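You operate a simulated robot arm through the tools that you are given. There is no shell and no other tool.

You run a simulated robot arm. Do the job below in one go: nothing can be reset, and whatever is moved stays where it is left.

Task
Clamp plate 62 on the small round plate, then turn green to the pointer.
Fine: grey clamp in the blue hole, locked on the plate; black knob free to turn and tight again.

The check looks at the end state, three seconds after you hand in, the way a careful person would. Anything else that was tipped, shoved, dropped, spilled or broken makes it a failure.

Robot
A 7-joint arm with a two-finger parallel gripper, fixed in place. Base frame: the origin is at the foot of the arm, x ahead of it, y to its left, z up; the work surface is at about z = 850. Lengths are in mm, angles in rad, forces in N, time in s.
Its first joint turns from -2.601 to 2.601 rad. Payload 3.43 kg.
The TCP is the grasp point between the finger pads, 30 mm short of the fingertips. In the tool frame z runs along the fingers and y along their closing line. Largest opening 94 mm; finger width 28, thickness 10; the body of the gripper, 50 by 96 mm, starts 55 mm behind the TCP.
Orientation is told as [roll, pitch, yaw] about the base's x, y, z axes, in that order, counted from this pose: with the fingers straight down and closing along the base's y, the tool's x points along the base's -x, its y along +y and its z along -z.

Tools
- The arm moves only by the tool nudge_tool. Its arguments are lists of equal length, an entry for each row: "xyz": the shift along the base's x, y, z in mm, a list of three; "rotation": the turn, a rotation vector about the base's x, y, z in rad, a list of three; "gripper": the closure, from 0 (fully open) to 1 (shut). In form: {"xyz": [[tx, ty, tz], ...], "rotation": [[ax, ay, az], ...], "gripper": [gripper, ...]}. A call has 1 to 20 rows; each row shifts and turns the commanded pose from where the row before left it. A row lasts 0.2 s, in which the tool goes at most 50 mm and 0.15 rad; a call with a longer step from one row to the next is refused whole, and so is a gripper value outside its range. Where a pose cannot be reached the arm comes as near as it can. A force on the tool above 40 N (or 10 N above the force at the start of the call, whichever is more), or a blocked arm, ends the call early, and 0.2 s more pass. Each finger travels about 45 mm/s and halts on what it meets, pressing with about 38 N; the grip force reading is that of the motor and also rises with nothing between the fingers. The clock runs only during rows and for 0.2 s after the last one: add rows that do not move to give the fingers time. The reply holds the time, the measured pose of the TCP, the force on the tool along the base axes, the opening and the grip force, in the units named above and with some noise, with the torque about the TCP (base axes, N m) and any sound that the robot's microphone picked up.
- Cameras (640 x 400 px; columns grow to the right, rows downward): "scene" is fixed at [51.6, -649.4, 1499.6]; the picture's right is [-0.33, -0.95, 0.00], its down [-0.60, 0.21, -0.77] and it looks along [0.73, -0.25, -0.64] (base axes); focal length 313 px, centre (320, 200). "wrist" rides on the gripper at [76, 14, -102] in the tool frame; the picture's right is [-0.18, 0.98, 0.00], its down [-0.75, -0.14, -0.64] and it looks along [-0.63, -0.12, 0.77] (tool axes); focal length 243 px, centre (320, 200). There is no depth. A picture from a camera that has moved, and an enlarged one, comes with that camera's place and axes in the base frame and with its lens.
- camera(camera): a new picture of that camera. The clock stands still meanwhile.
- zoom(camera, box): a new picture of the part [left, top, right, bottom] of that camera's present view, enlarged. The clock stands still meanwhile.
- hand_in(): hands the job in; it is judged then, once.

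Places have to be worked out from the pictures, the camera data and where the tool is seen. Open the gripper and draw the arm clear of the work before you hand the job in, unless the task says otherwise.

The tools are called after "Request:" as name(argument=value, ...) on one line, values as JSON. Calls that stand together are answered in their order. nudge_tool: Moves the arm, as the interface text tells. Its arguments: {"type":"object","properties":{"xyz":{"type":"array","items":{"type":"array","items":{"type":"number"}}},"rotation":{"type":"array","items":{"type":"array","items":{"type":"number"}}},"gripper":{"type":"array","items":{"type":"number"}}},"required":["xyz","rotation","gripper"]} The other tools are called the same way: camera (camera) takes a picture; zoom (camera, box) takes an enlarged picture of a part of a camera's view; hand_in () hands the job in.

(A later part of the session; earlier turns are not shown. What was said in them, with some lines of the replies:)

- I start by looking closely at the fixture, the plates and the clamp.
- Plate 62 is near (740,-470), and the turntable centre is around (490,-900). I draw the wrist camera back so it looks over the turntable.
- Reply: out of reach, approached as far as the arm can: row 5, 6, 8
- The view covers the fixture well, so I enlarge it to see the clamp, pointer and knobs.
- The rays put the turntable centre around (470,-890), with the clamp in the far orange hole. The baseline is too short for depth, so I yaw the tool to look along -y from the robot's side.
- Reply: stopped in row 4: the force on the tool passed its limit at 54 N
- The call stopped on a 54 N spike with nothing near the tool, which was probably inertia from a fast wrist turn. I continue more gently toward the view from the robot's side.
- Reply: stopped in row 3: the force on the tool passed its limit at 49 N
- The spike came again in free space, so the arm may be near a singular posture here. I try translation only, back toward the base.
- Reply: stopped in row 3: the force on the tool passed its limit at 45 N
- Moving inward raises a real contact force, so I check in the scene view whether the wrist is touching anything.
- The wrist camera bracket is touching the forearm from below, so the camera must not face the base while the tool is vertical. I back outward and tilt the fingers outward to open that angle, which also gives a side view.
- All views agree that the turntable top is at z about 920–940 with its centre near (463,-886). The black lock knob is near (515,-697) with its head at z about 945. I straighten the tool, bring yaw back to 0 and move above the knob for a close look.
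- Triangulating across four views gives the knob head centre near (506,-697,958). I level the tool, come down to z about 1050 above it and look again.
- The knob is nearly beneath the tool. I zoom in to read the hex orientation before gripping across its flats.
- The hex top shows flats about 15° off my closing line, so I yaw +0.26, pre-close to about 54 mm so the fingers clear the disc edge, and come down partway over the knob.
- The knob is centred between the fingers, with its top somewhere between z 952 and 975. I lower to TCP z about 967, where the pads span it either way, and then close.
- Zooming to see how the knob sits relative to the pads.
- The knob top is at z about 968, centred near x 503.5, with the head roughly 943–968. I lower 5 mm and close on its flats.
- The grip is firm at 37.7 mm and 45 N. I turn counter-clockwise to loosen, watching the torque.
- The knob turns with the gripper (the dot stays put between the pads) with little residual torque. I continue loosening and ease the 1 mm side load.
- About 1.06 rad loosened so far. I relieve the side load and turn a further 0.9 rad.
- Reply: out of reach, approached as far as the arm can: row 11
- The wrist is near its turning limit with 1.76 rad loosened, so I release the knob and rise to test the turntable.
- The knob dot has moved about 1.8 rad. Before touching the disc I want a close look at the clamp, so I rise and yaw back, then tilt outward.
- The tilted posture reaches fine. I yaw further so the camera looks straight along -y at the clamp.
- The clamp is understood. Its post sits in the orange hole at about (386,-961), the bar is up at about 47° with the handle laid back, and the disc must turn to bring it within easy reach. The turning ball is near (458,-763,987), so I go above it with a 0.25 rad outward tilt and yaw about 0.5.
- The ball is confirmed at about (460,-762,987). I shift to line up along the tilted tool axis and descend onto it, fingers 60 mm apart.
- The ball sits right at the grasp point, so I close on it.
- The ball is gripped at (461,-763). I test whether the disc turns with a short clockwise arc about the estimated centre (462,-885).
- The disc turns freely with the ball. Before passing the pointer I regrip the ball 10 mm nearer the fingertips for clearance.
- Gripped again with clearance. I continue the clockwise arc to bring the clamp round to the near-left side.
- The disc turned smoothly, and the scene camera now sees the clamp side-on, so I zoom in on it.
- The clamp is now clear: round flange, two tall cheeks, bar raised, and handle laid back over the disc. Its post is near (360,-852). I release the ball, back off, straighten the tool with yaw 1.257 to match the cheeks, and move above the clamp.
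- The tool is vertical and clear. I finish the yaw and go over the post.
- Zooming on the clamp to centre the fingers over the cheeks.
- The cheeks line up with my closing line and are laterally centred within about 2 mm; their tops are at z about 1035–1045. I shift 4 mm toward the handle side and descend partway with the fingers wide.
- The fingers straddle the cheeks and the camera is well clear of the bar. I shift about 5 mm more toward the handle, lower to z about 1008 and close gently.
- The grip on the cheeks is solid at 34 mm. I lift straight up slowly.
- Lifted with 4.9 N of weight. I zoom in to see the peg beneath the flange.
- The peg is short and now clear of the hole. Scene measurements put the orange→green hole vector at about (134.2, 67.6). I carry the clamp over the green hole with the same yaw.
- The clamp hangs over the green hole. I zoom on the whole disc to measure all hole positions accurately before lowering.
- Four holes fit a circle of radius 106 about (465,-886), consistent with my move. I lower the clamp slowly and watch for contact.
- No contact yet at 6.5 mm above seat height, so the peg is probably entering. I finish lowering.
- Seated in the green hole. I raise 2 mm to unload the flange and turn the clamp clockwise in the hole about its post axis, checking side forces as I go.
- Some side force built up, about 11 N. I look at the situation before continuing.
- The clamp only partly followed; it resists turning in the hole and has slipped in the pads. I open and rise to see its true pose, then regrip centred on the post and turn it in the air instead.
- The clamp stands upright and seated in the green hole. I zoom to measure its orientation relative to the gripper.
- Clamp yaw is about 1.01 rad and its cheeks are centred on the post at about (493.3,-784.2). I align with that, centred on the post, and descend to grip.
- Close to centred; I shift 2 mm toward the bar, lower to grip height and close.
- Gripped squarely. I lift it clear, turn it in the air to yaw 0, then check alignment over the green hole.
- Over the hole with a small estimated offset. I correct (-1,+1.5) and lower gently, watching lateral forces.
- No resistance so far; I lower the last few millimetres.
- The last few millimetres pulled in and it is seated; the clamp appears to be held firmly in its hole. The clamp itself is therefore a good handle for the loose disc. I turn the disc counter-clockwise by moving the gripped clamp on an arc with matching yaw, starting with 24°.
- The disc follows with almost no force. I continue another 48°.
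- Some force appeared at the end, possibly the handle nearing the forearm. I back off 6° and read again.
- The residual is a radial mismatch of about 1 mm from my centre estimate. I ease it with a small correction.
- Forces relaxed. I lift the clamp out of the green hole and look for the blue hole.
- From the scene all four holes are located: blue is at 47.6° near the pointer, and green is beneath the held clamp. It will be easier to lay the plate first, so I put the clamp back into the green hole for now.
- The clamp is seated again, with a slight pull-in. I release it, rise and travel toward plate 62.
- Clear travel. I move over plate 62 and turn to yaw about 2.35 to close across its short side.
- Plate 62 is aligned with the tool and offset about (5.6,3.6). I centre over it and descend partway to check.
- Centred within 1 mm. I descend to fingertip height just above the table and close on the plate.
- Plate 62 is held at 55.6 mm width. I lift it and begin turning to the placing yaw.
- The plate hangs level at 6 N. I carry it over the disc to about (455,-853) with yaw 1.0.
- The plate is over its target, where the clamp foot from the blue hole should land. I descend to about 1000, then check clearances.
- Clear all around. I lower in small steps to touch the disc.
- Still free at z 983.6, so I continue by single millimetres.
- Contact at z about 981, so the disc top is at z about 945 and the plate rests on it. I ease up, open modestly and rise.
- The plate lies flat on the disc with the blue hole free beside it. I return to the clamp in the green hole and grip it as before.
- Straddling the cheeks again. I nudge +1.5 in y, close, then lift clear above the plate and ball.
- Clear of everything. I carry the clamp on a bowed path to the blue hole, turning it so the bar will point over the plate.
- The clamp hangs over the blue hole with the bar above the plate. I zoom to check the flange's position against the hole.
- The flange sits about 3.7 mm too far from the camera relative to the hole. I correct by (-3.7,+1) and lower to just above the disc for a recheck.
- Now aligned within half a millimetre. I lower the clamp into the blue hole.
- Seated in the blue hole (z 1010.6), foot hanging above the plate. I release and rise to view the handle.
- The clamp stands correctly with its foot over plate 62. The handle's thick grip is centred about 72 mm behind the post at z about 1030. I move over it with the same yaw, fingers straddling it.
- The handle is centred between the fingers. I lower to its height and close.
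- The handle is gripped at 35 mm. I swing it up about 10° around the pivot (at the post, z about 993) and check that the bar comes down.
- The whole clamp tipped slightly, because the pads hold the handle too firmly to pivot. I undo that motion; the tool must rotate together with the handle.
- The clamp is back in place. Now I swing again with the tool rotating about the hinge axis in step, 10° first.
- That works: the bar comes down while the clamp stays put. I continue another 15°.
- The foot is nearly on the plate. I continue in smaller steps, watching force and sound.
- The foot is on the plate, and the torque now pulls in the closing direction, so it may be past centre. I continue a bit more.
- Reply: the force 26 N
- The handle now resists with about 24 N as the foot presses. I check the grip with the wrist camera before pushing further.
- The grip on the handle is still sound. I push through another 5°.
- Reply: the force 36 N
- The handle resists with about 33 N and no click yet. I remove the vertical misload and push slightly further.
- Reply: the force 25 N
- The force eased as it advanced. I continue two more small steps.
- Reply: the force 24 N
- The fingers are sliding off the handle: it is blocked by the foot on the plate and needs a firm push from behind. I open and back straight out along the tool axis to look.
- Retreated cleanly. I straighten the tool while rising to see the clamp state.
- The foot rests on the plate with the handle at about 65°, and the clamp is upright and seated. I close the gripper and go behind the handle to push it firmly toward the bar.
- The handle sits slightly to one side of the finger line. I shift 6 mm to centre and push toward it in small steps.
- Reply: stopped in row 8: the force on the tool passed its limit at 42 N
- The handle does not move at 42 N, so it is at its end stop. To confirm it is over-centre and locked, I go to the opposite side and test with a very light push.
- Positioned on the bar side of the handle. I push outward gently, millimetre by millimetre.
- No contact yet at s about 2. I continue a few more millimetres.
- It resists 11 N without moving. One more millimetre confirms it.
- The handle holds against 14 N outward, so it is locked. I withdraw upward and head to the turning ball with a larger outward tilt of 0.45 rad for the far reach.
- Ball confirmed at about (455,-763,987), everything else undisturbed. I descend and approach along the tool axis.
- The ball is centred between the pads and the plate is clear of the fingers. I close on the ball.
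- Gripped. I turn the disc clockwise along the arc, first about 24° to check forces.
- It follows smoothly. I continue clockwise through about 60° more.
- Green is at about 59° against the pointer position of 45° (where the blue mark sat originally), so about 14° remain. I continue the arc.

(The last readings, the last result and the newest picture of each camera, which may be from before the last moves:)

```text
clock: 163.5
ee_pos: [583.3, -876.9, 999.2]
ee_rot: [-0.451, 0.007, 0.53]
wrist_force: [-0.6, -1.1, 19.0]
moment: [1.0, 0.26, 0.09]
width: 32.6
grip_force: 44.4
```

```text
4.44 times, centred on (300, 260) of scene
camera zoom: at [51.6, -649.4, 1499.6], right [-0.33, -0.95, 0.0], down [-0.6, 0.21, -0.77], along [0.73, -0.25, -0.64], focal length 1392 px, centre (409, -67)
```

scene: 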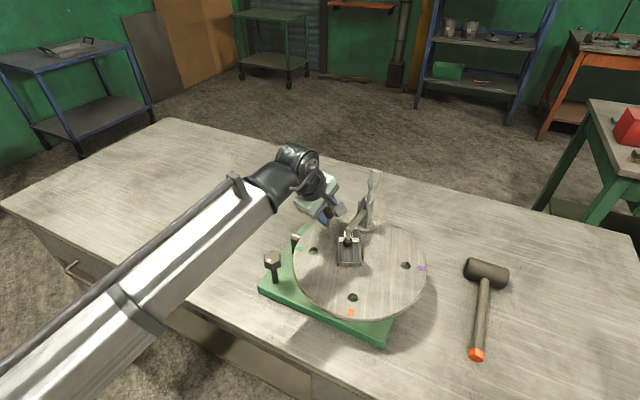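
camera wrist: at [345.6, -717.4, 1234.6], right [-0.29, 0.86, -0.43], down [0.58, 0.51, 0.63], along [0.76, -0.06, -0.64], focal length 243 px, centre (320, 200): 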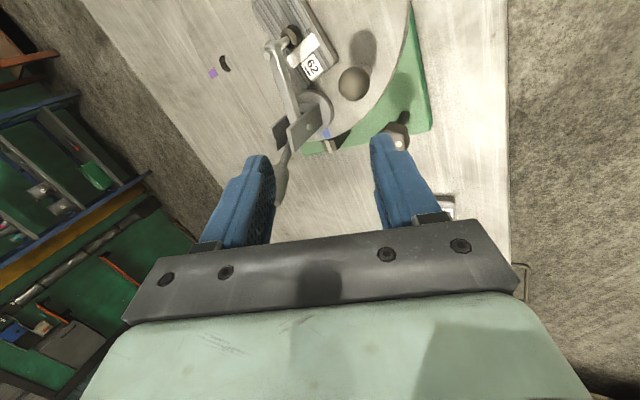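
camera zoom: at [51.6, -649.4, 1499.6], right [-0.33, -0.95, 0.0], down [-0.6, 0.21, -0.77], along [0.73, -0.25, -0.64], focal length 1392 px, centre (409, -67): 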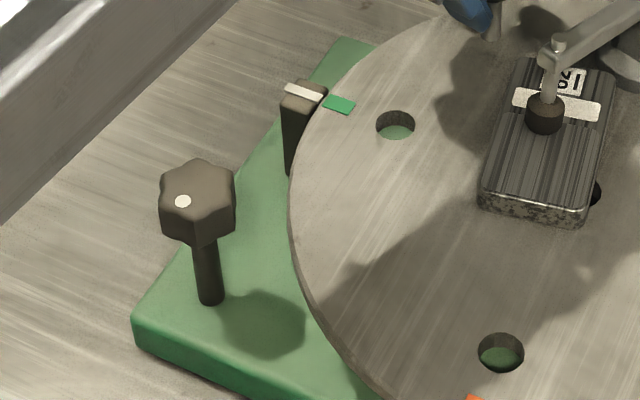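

The green mark is nearly identical to where the blue mark sat. I zoom in on the pointer for fine alignment.

Request:
zoom(camera="scene", box=[285, 225, 325, 255])

Request:
camera(camera="wrist")

```text
13.33 times, centred on (305, 240) of scene
camera zoom: at [51.6, -649.4, 1499.6], right [-0.33, -0.95, 0.0], down [-0.6, 0.21, -0.77], along [0.73, -0.25, -0.64], focal length 4178 px, centre (520, -333)
```

zoom: 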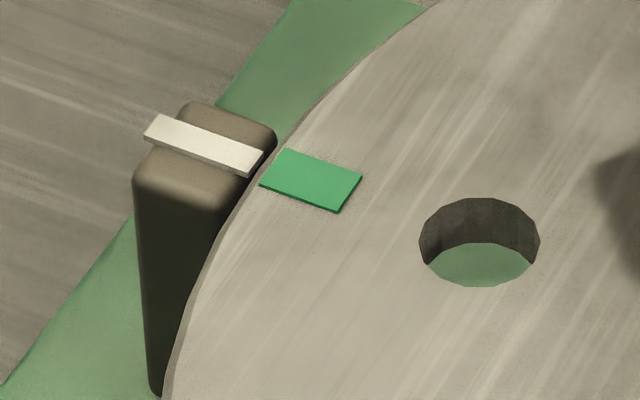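

```text
taken
camera wrist: at [489.2, -866.3, 1084.5], right [-0.29, 0.86, -0.43], down [0.58, 0.51, 0.63], along [0.76, -0.06, -0.64], focal length 243 px, centre (320, 200)
```

wrist: 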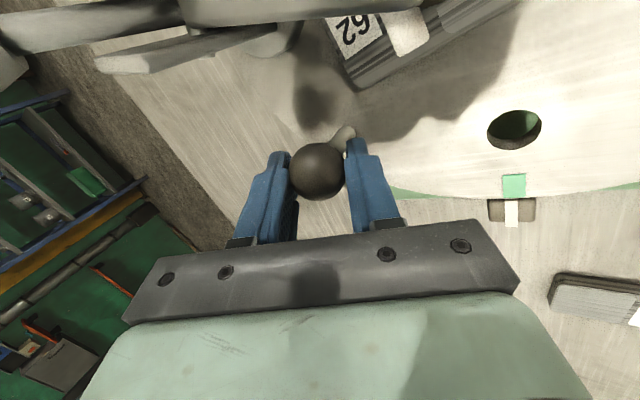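

Zooming the wrist view, which looks almost along the pointer.

Request:
zoom(camera="wrist", box=[460, 90, 580, 250])

```text
2.50 times, centred on (520, 170) of wrist
camera zoom: at [489.2, -866.3, 1084.5], right [-0.29, 0.86, -0.43], down [0.58, 0.51, 0.63], along [0.76, -0.06, -0.64], focal length 606 px, centre (-180, 275)
```

zoom: 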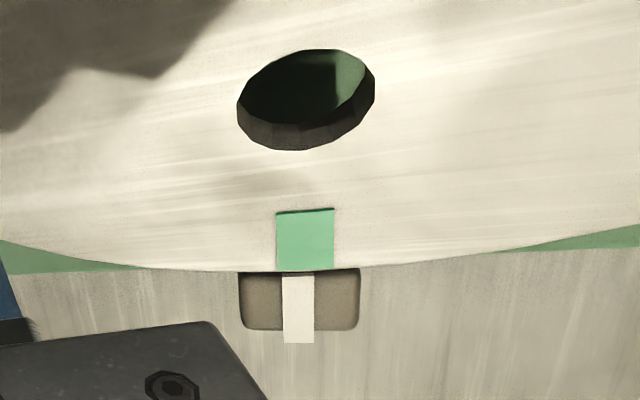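

The green mark lines up with the pointer stripe within a fraction of a degree. I release the ball, back out along the tool axis, and straighten.

Request:
nudge_tool(xyz=[[0, 0, 0], [0, 0, 0], [-3.1, 5.7, 13.5], [-4.1, 7.7, 18], [-4.1, 7.7, 18], [-4.1, 7.7, 18], [-4.1, 7.7, 18], [0, 8, 10], [0, 10, 0], [0, 12, 0], [0, 14, 0], [0, 14, 0], [0, 14, 0], [0, 0, 0]], rotation=[[0, 0, 0], [0, 0, 0], [0, 0, 0], [0, 0, 0], [0, 0, 0], [0, 0, 0], [0, 0, 0], [0.066, 0.0353, 0], [0.066, 0.0353, 0], [0.066, 0.0353, 0], [0.066, 0.0353, 0], [0.066, 0.0353, 0], [0.06, 0.0353, 0], [0, 0, 0]], gripper=[0.36, 0.36, 0.36, 0.36, 0.36, 0.36, 0.36, 0.36, 0.36, 0.36, 0.36, 0.36, 0.36, 0.36])

Request:
zoom(camera="scene", box=[255, 190, 435, 320])

Request:
zoom(camera="scene", box=[285, 225, 325, 255])

```text
clock: 166.5
ee_pos: [563.4, -769.1, 1093.7]
ee_rot: [-0.003, -0.008, 0.528]
wrist_force: [-0.3, 0.5, 0.4]
moment: [0.02, 0.02, 0.01]
width: 60.3
grip_force: 0.0
```

```text
3.08 times, centred on (345, 255) of scene
camera zoom: at [51.6, -649.4, 1499.6], right [-0.33, -0.95, 0.0], down [-0.6, 0.21, -0.77], along [0.73, -0.25, -0.64], focal length 964 px, centre (243, 31)
```

zoom: 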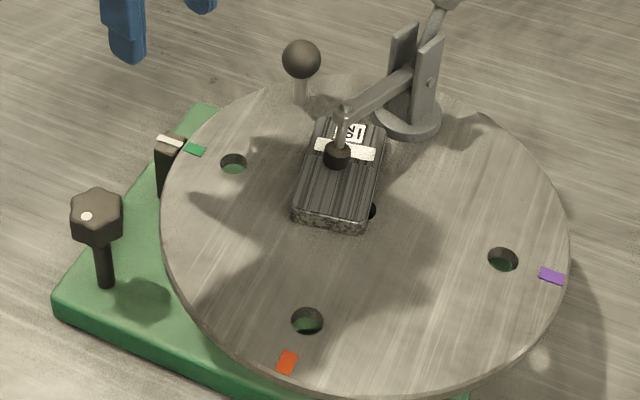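

```text
13.33 times, centred on (305, 240) of scene
camera zoom: at [51.6, -649.4, 1499.6], right [-0.33, -0.95, 0.0], down [-0.6, 0.21, -0.77], along [0.73, -0.25, -0.64], focal length 4178 px, centre (520, -333)
```

zoom: 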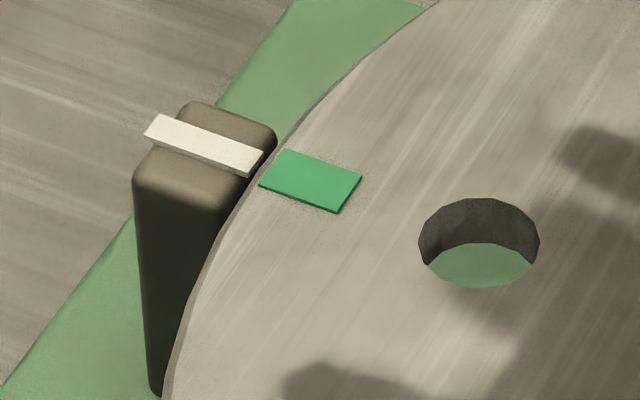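

The disc held its position. Next I tighten the knob: go above it, with yaw about 2.0 to match its flats, so I can turn clockwise.

Request:
nudge_tool(xyz=[[-4, 5, 0], [-4, 5, 0], [-4, 5, 0], [-4, 5, 0], [-4, 5, 0], [-4, 5, 0], [-4, 5, 0], [-4, 5, 0], [-4, 5, 0], [-4, 5, -6], [-4, 5, -6], [-4, 5, -6], [-4, 5, -6], [-3, 4, -6], [-2, 3, -6], [0, 0, 0]], rotation=[[0, 0, 0.098], [0, 0, 0.098], [0, 0, 0.098], [0, 0, 0.098], [0, 0, 0.098], [0, 0, 0.098], [0, 0, 0.098], [0, 0, 0.098], [0, 0, 0.098], [0, 0, 0.098], [0, 0, 0.098], [0, 0, 0.098], [0, 0, 0.098], [0, 0, 0.098], [0, 0, 0.098], [0, 0, 0]], gripper=[0.42, 0.42, 0.42, 0.42, 0.42, 0.42, 0.42, 0.42, 0.42, 0.42, 0.42, 0.42, 0.42, 0.42, 0.42, 0.42])

Request:
camera(camera="wrist")

Request:
zoom(camera="wrist", box=[240, 40, 400, 240])

```text
clock: 169.9
ee_pos: [507.9, -696.3, 1057.6]
ee_rot: [-0.003, -0.008, 1.998]
wrist_force: [-0.6, -1.2, -0.8]
moment: [-0.02, 0.0, -0.01]
width: 54.4
grip_force: 0.1
```

```text
taken
camera wrist: at [526.1, -772.8, 1157.9], right [-0.97, -0.24, 0.0], down [-0.18, 0.74, 0.65], along [-0.15, 0.63, -0.76], focal length 243 px, centre (320, 200)
```

wrist: 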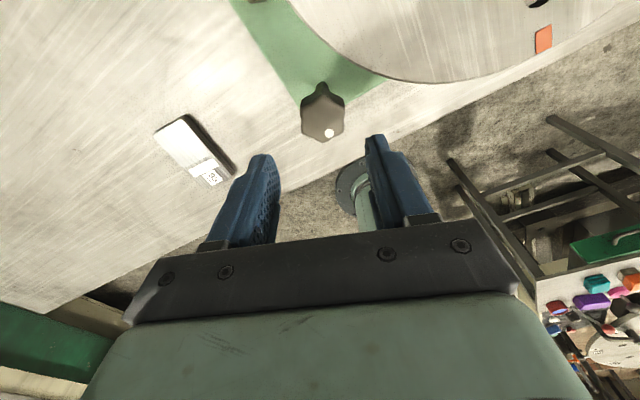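

```text
2.00 times, centred on (320, 140) of wrist
camera zoom: at [526.1, -772.8, 1157.9], right [-0.97, -0.24, 0.0], down [-0.18, 0.74, 0.65], along [-0.15, 0.63, -0.76], focal length 485 px, centre (320, 320)
```

zoom: 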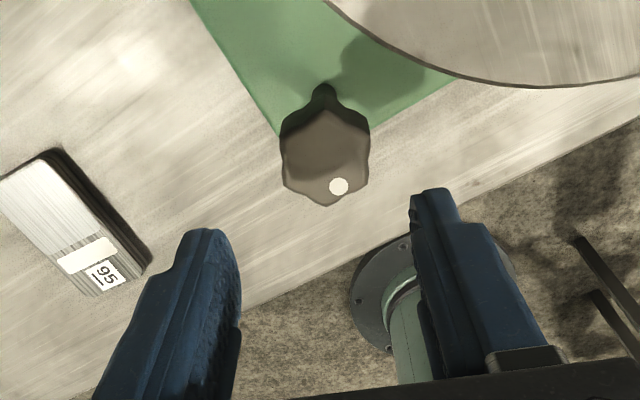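

The hex flats align with the pads, offset about 2 mm. I correct and descend to the previous grip height, then close.

Request:
nudge_tool(xyz=[[-1.9, -1, 0], [0, 0, -20], [0, 0, -20], [0, 0, -20], [0, 0, -15], [0, 0, -10], [0, 0, -9], [0, 0, 0], [0, 0, 0], [0, 0, 0], [0, 0, 0], [0, 0, 0]], rotation=[[0, 0, 0], [0, 0, 0], [0, 0, 0], [0, 0, 0], [0, 0, 0], [0, 0, 0], [0, 0, 0], [0, 0, 0], [0, 0, 0], [0, 0, 0], [0, 0, 0], [0, 0, 0]], gripper=[0.42, 0.42, 0.42, 0.42, 0.42, 0.42, 0.42, 0.42, 0.7, 1, 1, 1])

Request:
camera(camera="wrist")

```text
clock: 172.5
ee_pos: [506.3, -697.0, 962.9]
ee_rot: [-0.006, -0.006, 1.997]
wrist_force: [17.6, 6.0, -0.3]
moment: [0.15, -0.49, -0.05]
width: 37.5
grip_force: 44.5
```

```text
taken
camera wrist: at [524.4, -774.3, 1063.9], right [-0.97, -0.24, 0.0], down [-0.19, 0.74, 0.65], along [-0.15, 0.63, -0.76], focal length 243 px, centre (320, 200)
```

wrist: 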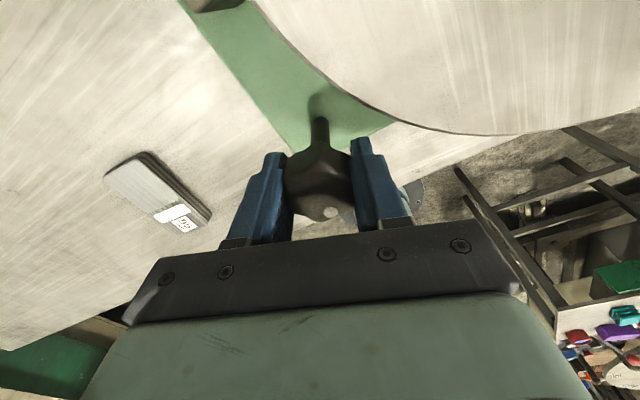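

Gripped at 37.5 mm. I ease the side load and turn clockwise to tighten.

Request:
nudge_tool(xyz=[[1.4, 0.5, 0], [0, 0, 0], [0, 0, 0], [0, 0, 0], [0, 0, 0], [0, 0, 0], [0, 0, 0], [0, 0, 0], [0, 0, 0]], rotation=[[0, 0, 0], [0, 0, -0.06], [0, 0, -0.08], [0, 0, -0.08], [0, 0, -0.08], [0, 0, -0.08], [0, 0, -0.08], [0, 0, -0.08], [0, 0, 0]], gripper=[1, 1, 1, 1, 1, 1, 1, 1, 1])

```text
clock: 174.5
ee_pos: [505.9, -697.3, 963.5]
ee_rot: [-0.001, -0.005, 1.455]
wrist_force: [-9.7, -8.6, -6.9]
moment: [0.1, 0.34, 0.02]
width: 37.2
grip_force: 45.0
```

Turning easily. I rebalance the side load and continue.

Request:
nudge_tool(xyz=[[-0.8, -0.8, 0], [0, 0, 0], [0, 0, 0], [0, 0, 0], [0, 0, 0], [0, 0, 0], [0, 0, 0], [0, 0, 0], [0, 0, 0], [0, 0, 0]], rotation=[[0, 0, 0], [0, 0, -0.08], [0, 0, -0.08], [0, 0, -0.08], [0, 0, -0.08], [0, 0, -0.08], [0, 0, -0.08], [0, 0, -0.08], [0, 0, -0.08], [0, 0, 0]], gripper=[1, 1, 1, 1, 1, 1, 1, 1, 1, 1])

```text
clock: 176.7
ee_pos: [505.0, -696.9, 962.3]
ee_rot: [-0.002, -0.009, 0.819]
wrist_force: [-15.5, 9.9, -10.7]
moment: [0.3, 0.04, 0.04]
width: 37.3
grip_force: 44.8
```

Now at yaw 0.82. I rebalance and continue toward the original tight angle (0.26).

Request:
nudge_tool(xyz=[[-1.2, 0.8, 0], [0, 0, 0], [0, 0, 0], [0, 0, 0], [0, 0, 0], [0, 0, 0], [0, 0, 0], [0, 0, 0], [0, 0, 0]], rotation=[[0, 0, 0], [0, 0, -0.08], [0, 0, -0.08], [0, 0, -0.08], [0, 0, -0.08], [0, 0, -0.08], [0, 0, -0.08], [0, 0, -0.05], [0, 0, 0]], gripper=[1, 1, 1, 1, 1, 1, 1, 1, 1])

Request:
camera(camera="wrist")

```text
clock: 178.7
ee_pos: [505.1, -696.8, 963.5]
ee_rot: [-0.004, -0.008, 0.29]
wrist_force: [-1.3, 3.5, 1.5]
moment: [0.09, -0.03, 0.82]
width: 37.4
grip_force: 45.1
```

```text
taken
camera wrist: at [426.3, -705.2, 1064.2], right [-0.1, 0.99, 0.0], down [0.76, 0.08, 0.65], along [0.65, 0.06, -0.76], focal length 243 px, centre (320, 200)
```

wrist: 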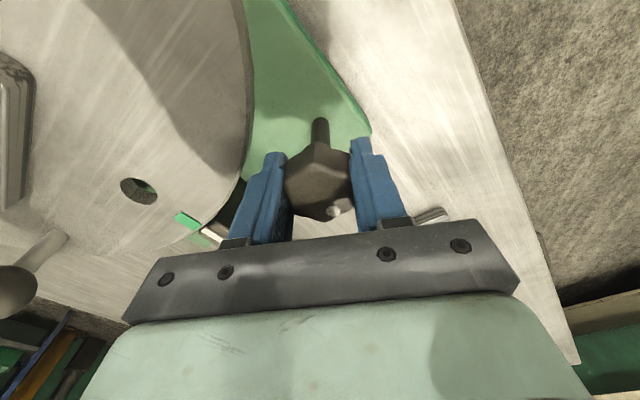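

Resisting torque is rising (0.82 N·m) near the original angle. I turn a little further to make it tight.

Request:
nudge_tool(xyz=[[0, 0, 0], [0, 0, 0], [0, 0, 0]], rotation=[[0, 0, -0.05], [0, 0, -0.05], [0, 0, 0]], gripper=[1, 1, 1])

Request:
zoom(camera="wrist", box=[240, 100, 400, 240])

```text
clock: 179.5
ee_pos: [503.5, -696.8, 962.4]
ee_rot: [-0.005, -0.006, 0.187]
wrist_force: [-1.7, 1.5, 5.5]
moment: [0.08, -0.07, 0.81]
width: 37.3
grip_force: 45.0
```

```text
2.86 times, centred on (320, 170) of wrist
camera zoom: at [425.3, -697.3, 1064.2], right [0.0, 1.0, 0.0], down [0.76, 0.0, 0.65], along [0.65, 0.0, -0.76], focal length 693 px, centre (320, 286)
```

zoom: 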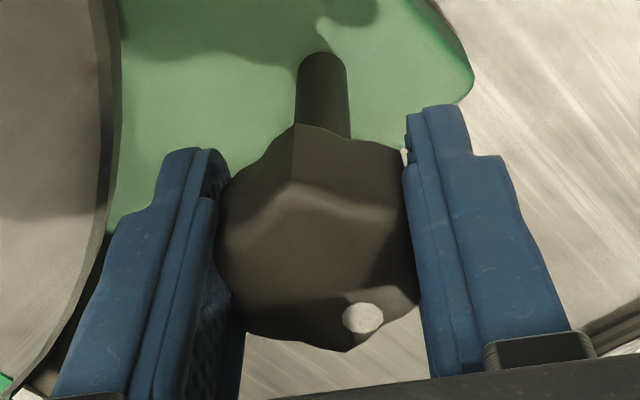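

The knob still follows with 0.8 N·m of drag. I continue until it clearly stops.

Request:
nudge_tool(xyz=[[0.5, 0, 0], [0, 0, 0], [0, 0, 0], [0, 0, 0]], rotation=[[0, 0, -0.05], [0, 0, -0.05], [0, 0, -0.05], [0, 0, 0]], gripper=[1, 1, 1, 1])

Request:
zoom(camera="wrist", box=[240, 100, 400, 240])

```text
clock: 180.5
ee_pos: [505.2, -695.5, 962.2]
ee_rot: [-0.006, -0.008, 0.037]
wrist_force: [-2.2, 4.9, 7.3]
moment: [0.13, 0.06, 0.5]
width: 37.3
grip_force: 45.3
```

```text
2.86 times, centred on (320, 170) of wrist
camera zoom: at [427.2, -685.4, 1064.0], right [0.15, 0.99, 0.0], down [0.75, -0.11, 0.65], along [0.64, -0.1, -0.76], focal length 693 px, centre (320, 286)
```

zoom: 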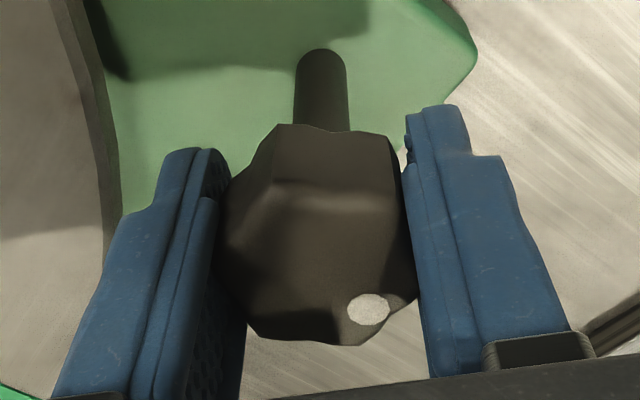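

The pads have begun slipping round the knob, so it is at its tight stop. I open without turning back and rise.

Request:
nudge_tool(xyz=[[0, 0, 0], [0, 0, 0], [0, 0, 0], [0, 0, 10], [0, 0, 20], [0, 0, 25], [0, 0, 25], [0, 0, 25], [0, 0, 0]], rotation=[[0, 0, 0], [0, 0, 0], [0, 0, 0], [0, 0, 0], [0, 0, 0], [0, 0, 0], [0, 0, 0], [0, 0, 0], [0, 0, 0]], gripper=[0.42, 0.42, 0.42, 0.42, 0.42, 0.42, 0.42, 0.42, 0.42])

Request:
zoom(camera="scene", box=[255, 215, 345, 305])

Request:
zoom(camera="wrist", box=[170, 40, 410, 200])

```text
clock: 182.5
ee_pos: [505.3, -695.4, 1067.6]
ee_rot: [-0.005, -0.007, 0.037]
wrist_force: [-0.1, -0.2, 0.4]
moment: [-0.02, -0.01, -0.02]
width: 54.6
grip_force: 0.0
```

```text
4.44 times, centred on (300, 260) of scene
camera zoom: at [51.6, -649.4, 1499.6], right [-0.33, -0.95, 0.0], down [-0.6, 0.21, -0.77], along [0.73, -0.25, -0.64], focal length 1392 px, centre (409, -67)
```

zoom: 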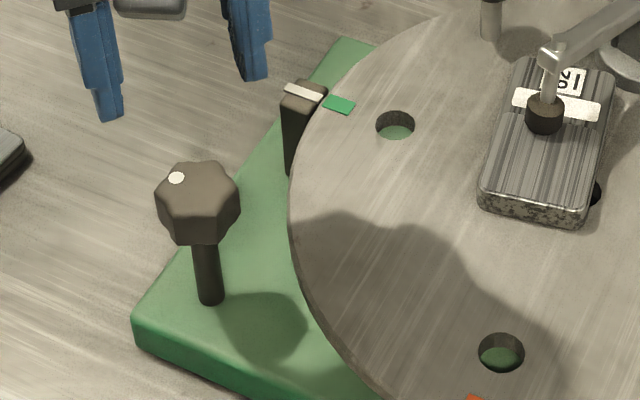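

```text
2.50 times, centred on (290, 120) of wrist
camera zoom: at [427.9, -685.3, 1169.2], right [0.15, 0.99, 0.0], down [0.75, -0.11, 0.65], along [0.64, -0.1, -0.76], focal length 606 px, centre (395, 400)
```

zoom: 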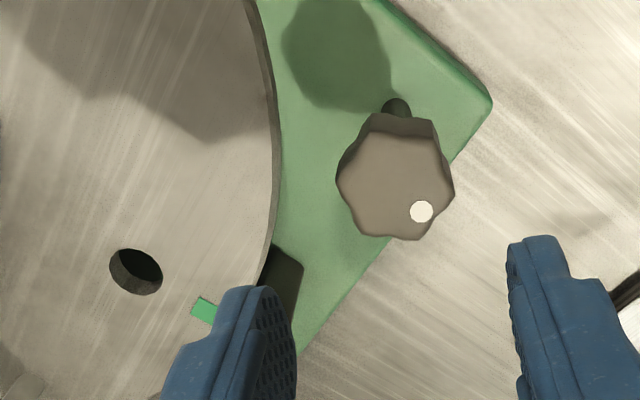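

The knob's dot is exactly back at its original tight position, and green is still at the pointer. I check the clamp and plate once more.

Request:
zoom(camera="scene", box=[320, 170, 420, 270])

Request:
camera(camera="scene")

```text
4.00 times, centred on (370, 220) of scene
camera zoom: at [51.6, -649.4, 1499.6], right [-0.33, -0.95, 0.0], down [-0.6, 0.21, -0.77], along [0.73, -0.25, -0.64], focal length 1253 px, centre (120, 120)
```

zoom: 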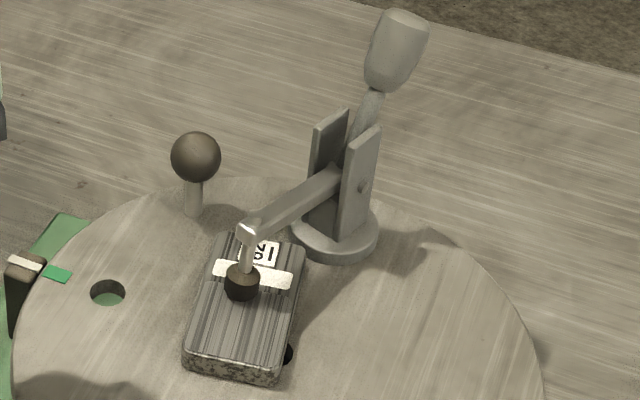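

```text
taken
```

scene: 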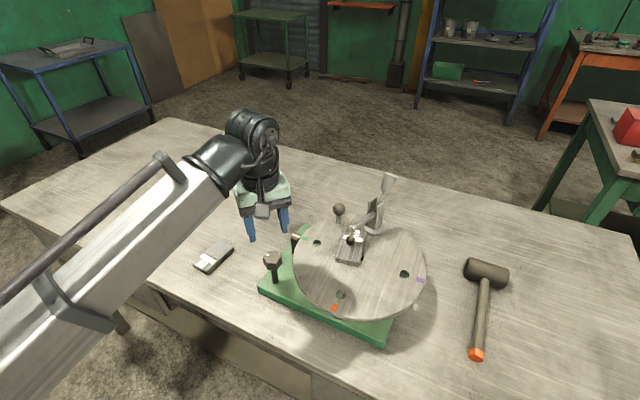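

Everything is in place: plate 62 under the locked clamp in the blue hole, green at the pointer, knob tight. I open the gripper and draw the arm clear.

Request:
nudge_tool(xyz=[[0, 0, 20], [0, 0, 25], [0, 0, 25], [12, 15, 0], [15, 18, 0], [20, 20, 0], [20, 20, 0], [20, 20, 0], [20, 15, 0], [0, 0, 0], [0, 0, 0]], rotation=[[0, 0, 0], [0, 0, 0], [0, 0, 0], [0, 0, 0], [0, 0, 0], [0, 0, 0], [0, 0, 0], [0, 0, 0], [0, 0, 0], [0, 0, 0], [0, 0, 0]], gripper=[0.2, 0, 0, 0, 0, 0, 0, 0, 0, 0, 0])

Request:
zoom(camera="scene", box=[250, 170, 440, 340])

Request:
camera(camera="scene")

```text
clock: 184.9
ee_pos: [611.8, -589.0, 1138.6]
ee_rot: [-0.005, -0.007, 0.04]
wrist_force: [0.3, 0.7, 0.8]
moment: [0.02, -0.04, 0.03]
width: 94.0
grip_force: 0.2
```

```text
2.35 times, centred on (345, 255) of scene
camera zoom: at [51.6, -649.4, 1499.6], right [-0.33, -0.95, 0.0], down [-0.6, 0.21, -0.77], along [0.73, -0.25, -0.64], focal length 737 px, centre (261, 71)
```

zoom: 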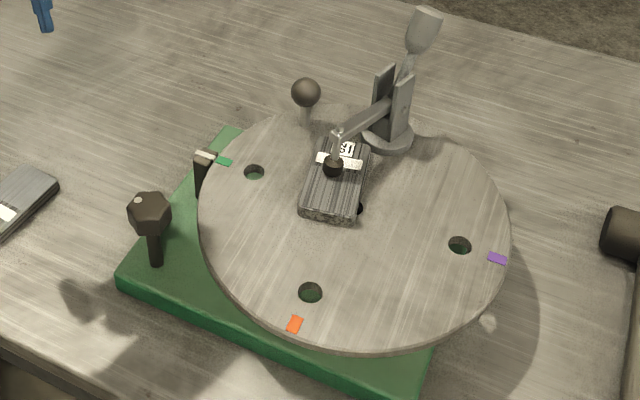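

```text
taken
```

scene: 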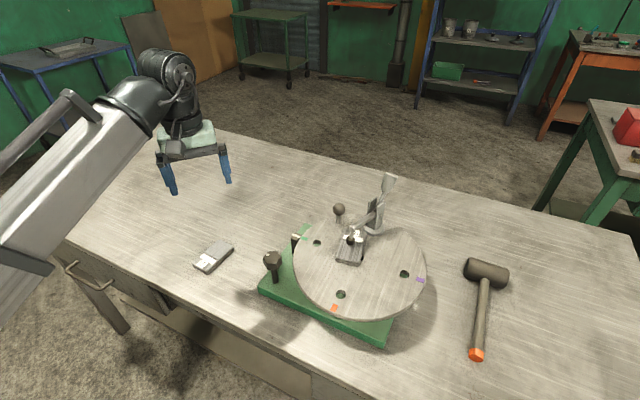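

The arm is clear and the gripper open. Plate 62 is clamped with the clamp in the blue hole, green is at the pointer, the knob is tight, and plate 95 and the mallet were not disturbed. I hand in the job.

Request:
hand_in()

```text
The job is handed in.
```

Plate 62 is clamped on the round plate with the grey clamp in the blue hole. The green mark is at the pointer and the black knob is tight again. The job is handed in, but I have not seen a verdict.

- **Clamp lock:** I heard no click. The handle did not move when I pushed it closed with about 42 N, and it held against about 14 N pushed the other way. As it closed, it also pulled itself toward the locked position. I judge it locked from those signs.
- **Green mark:** It lines up with the pointer to within about half a degree, as far as the camera views show.
- **Black knob:** The white dot on the knob is back exactly where it was before I loosened it, and the gripper slipped around it at the end.
- **Clamp moves:** I parked the clamp in the green hole on the way to the blue one.
- **First try at the handle:** This tipped the clamp slightly. I set it back upright before locking it.
- **Everything else:** Plate 95 and the mallet look undisturbed, and the arm is clear with the gripper open.
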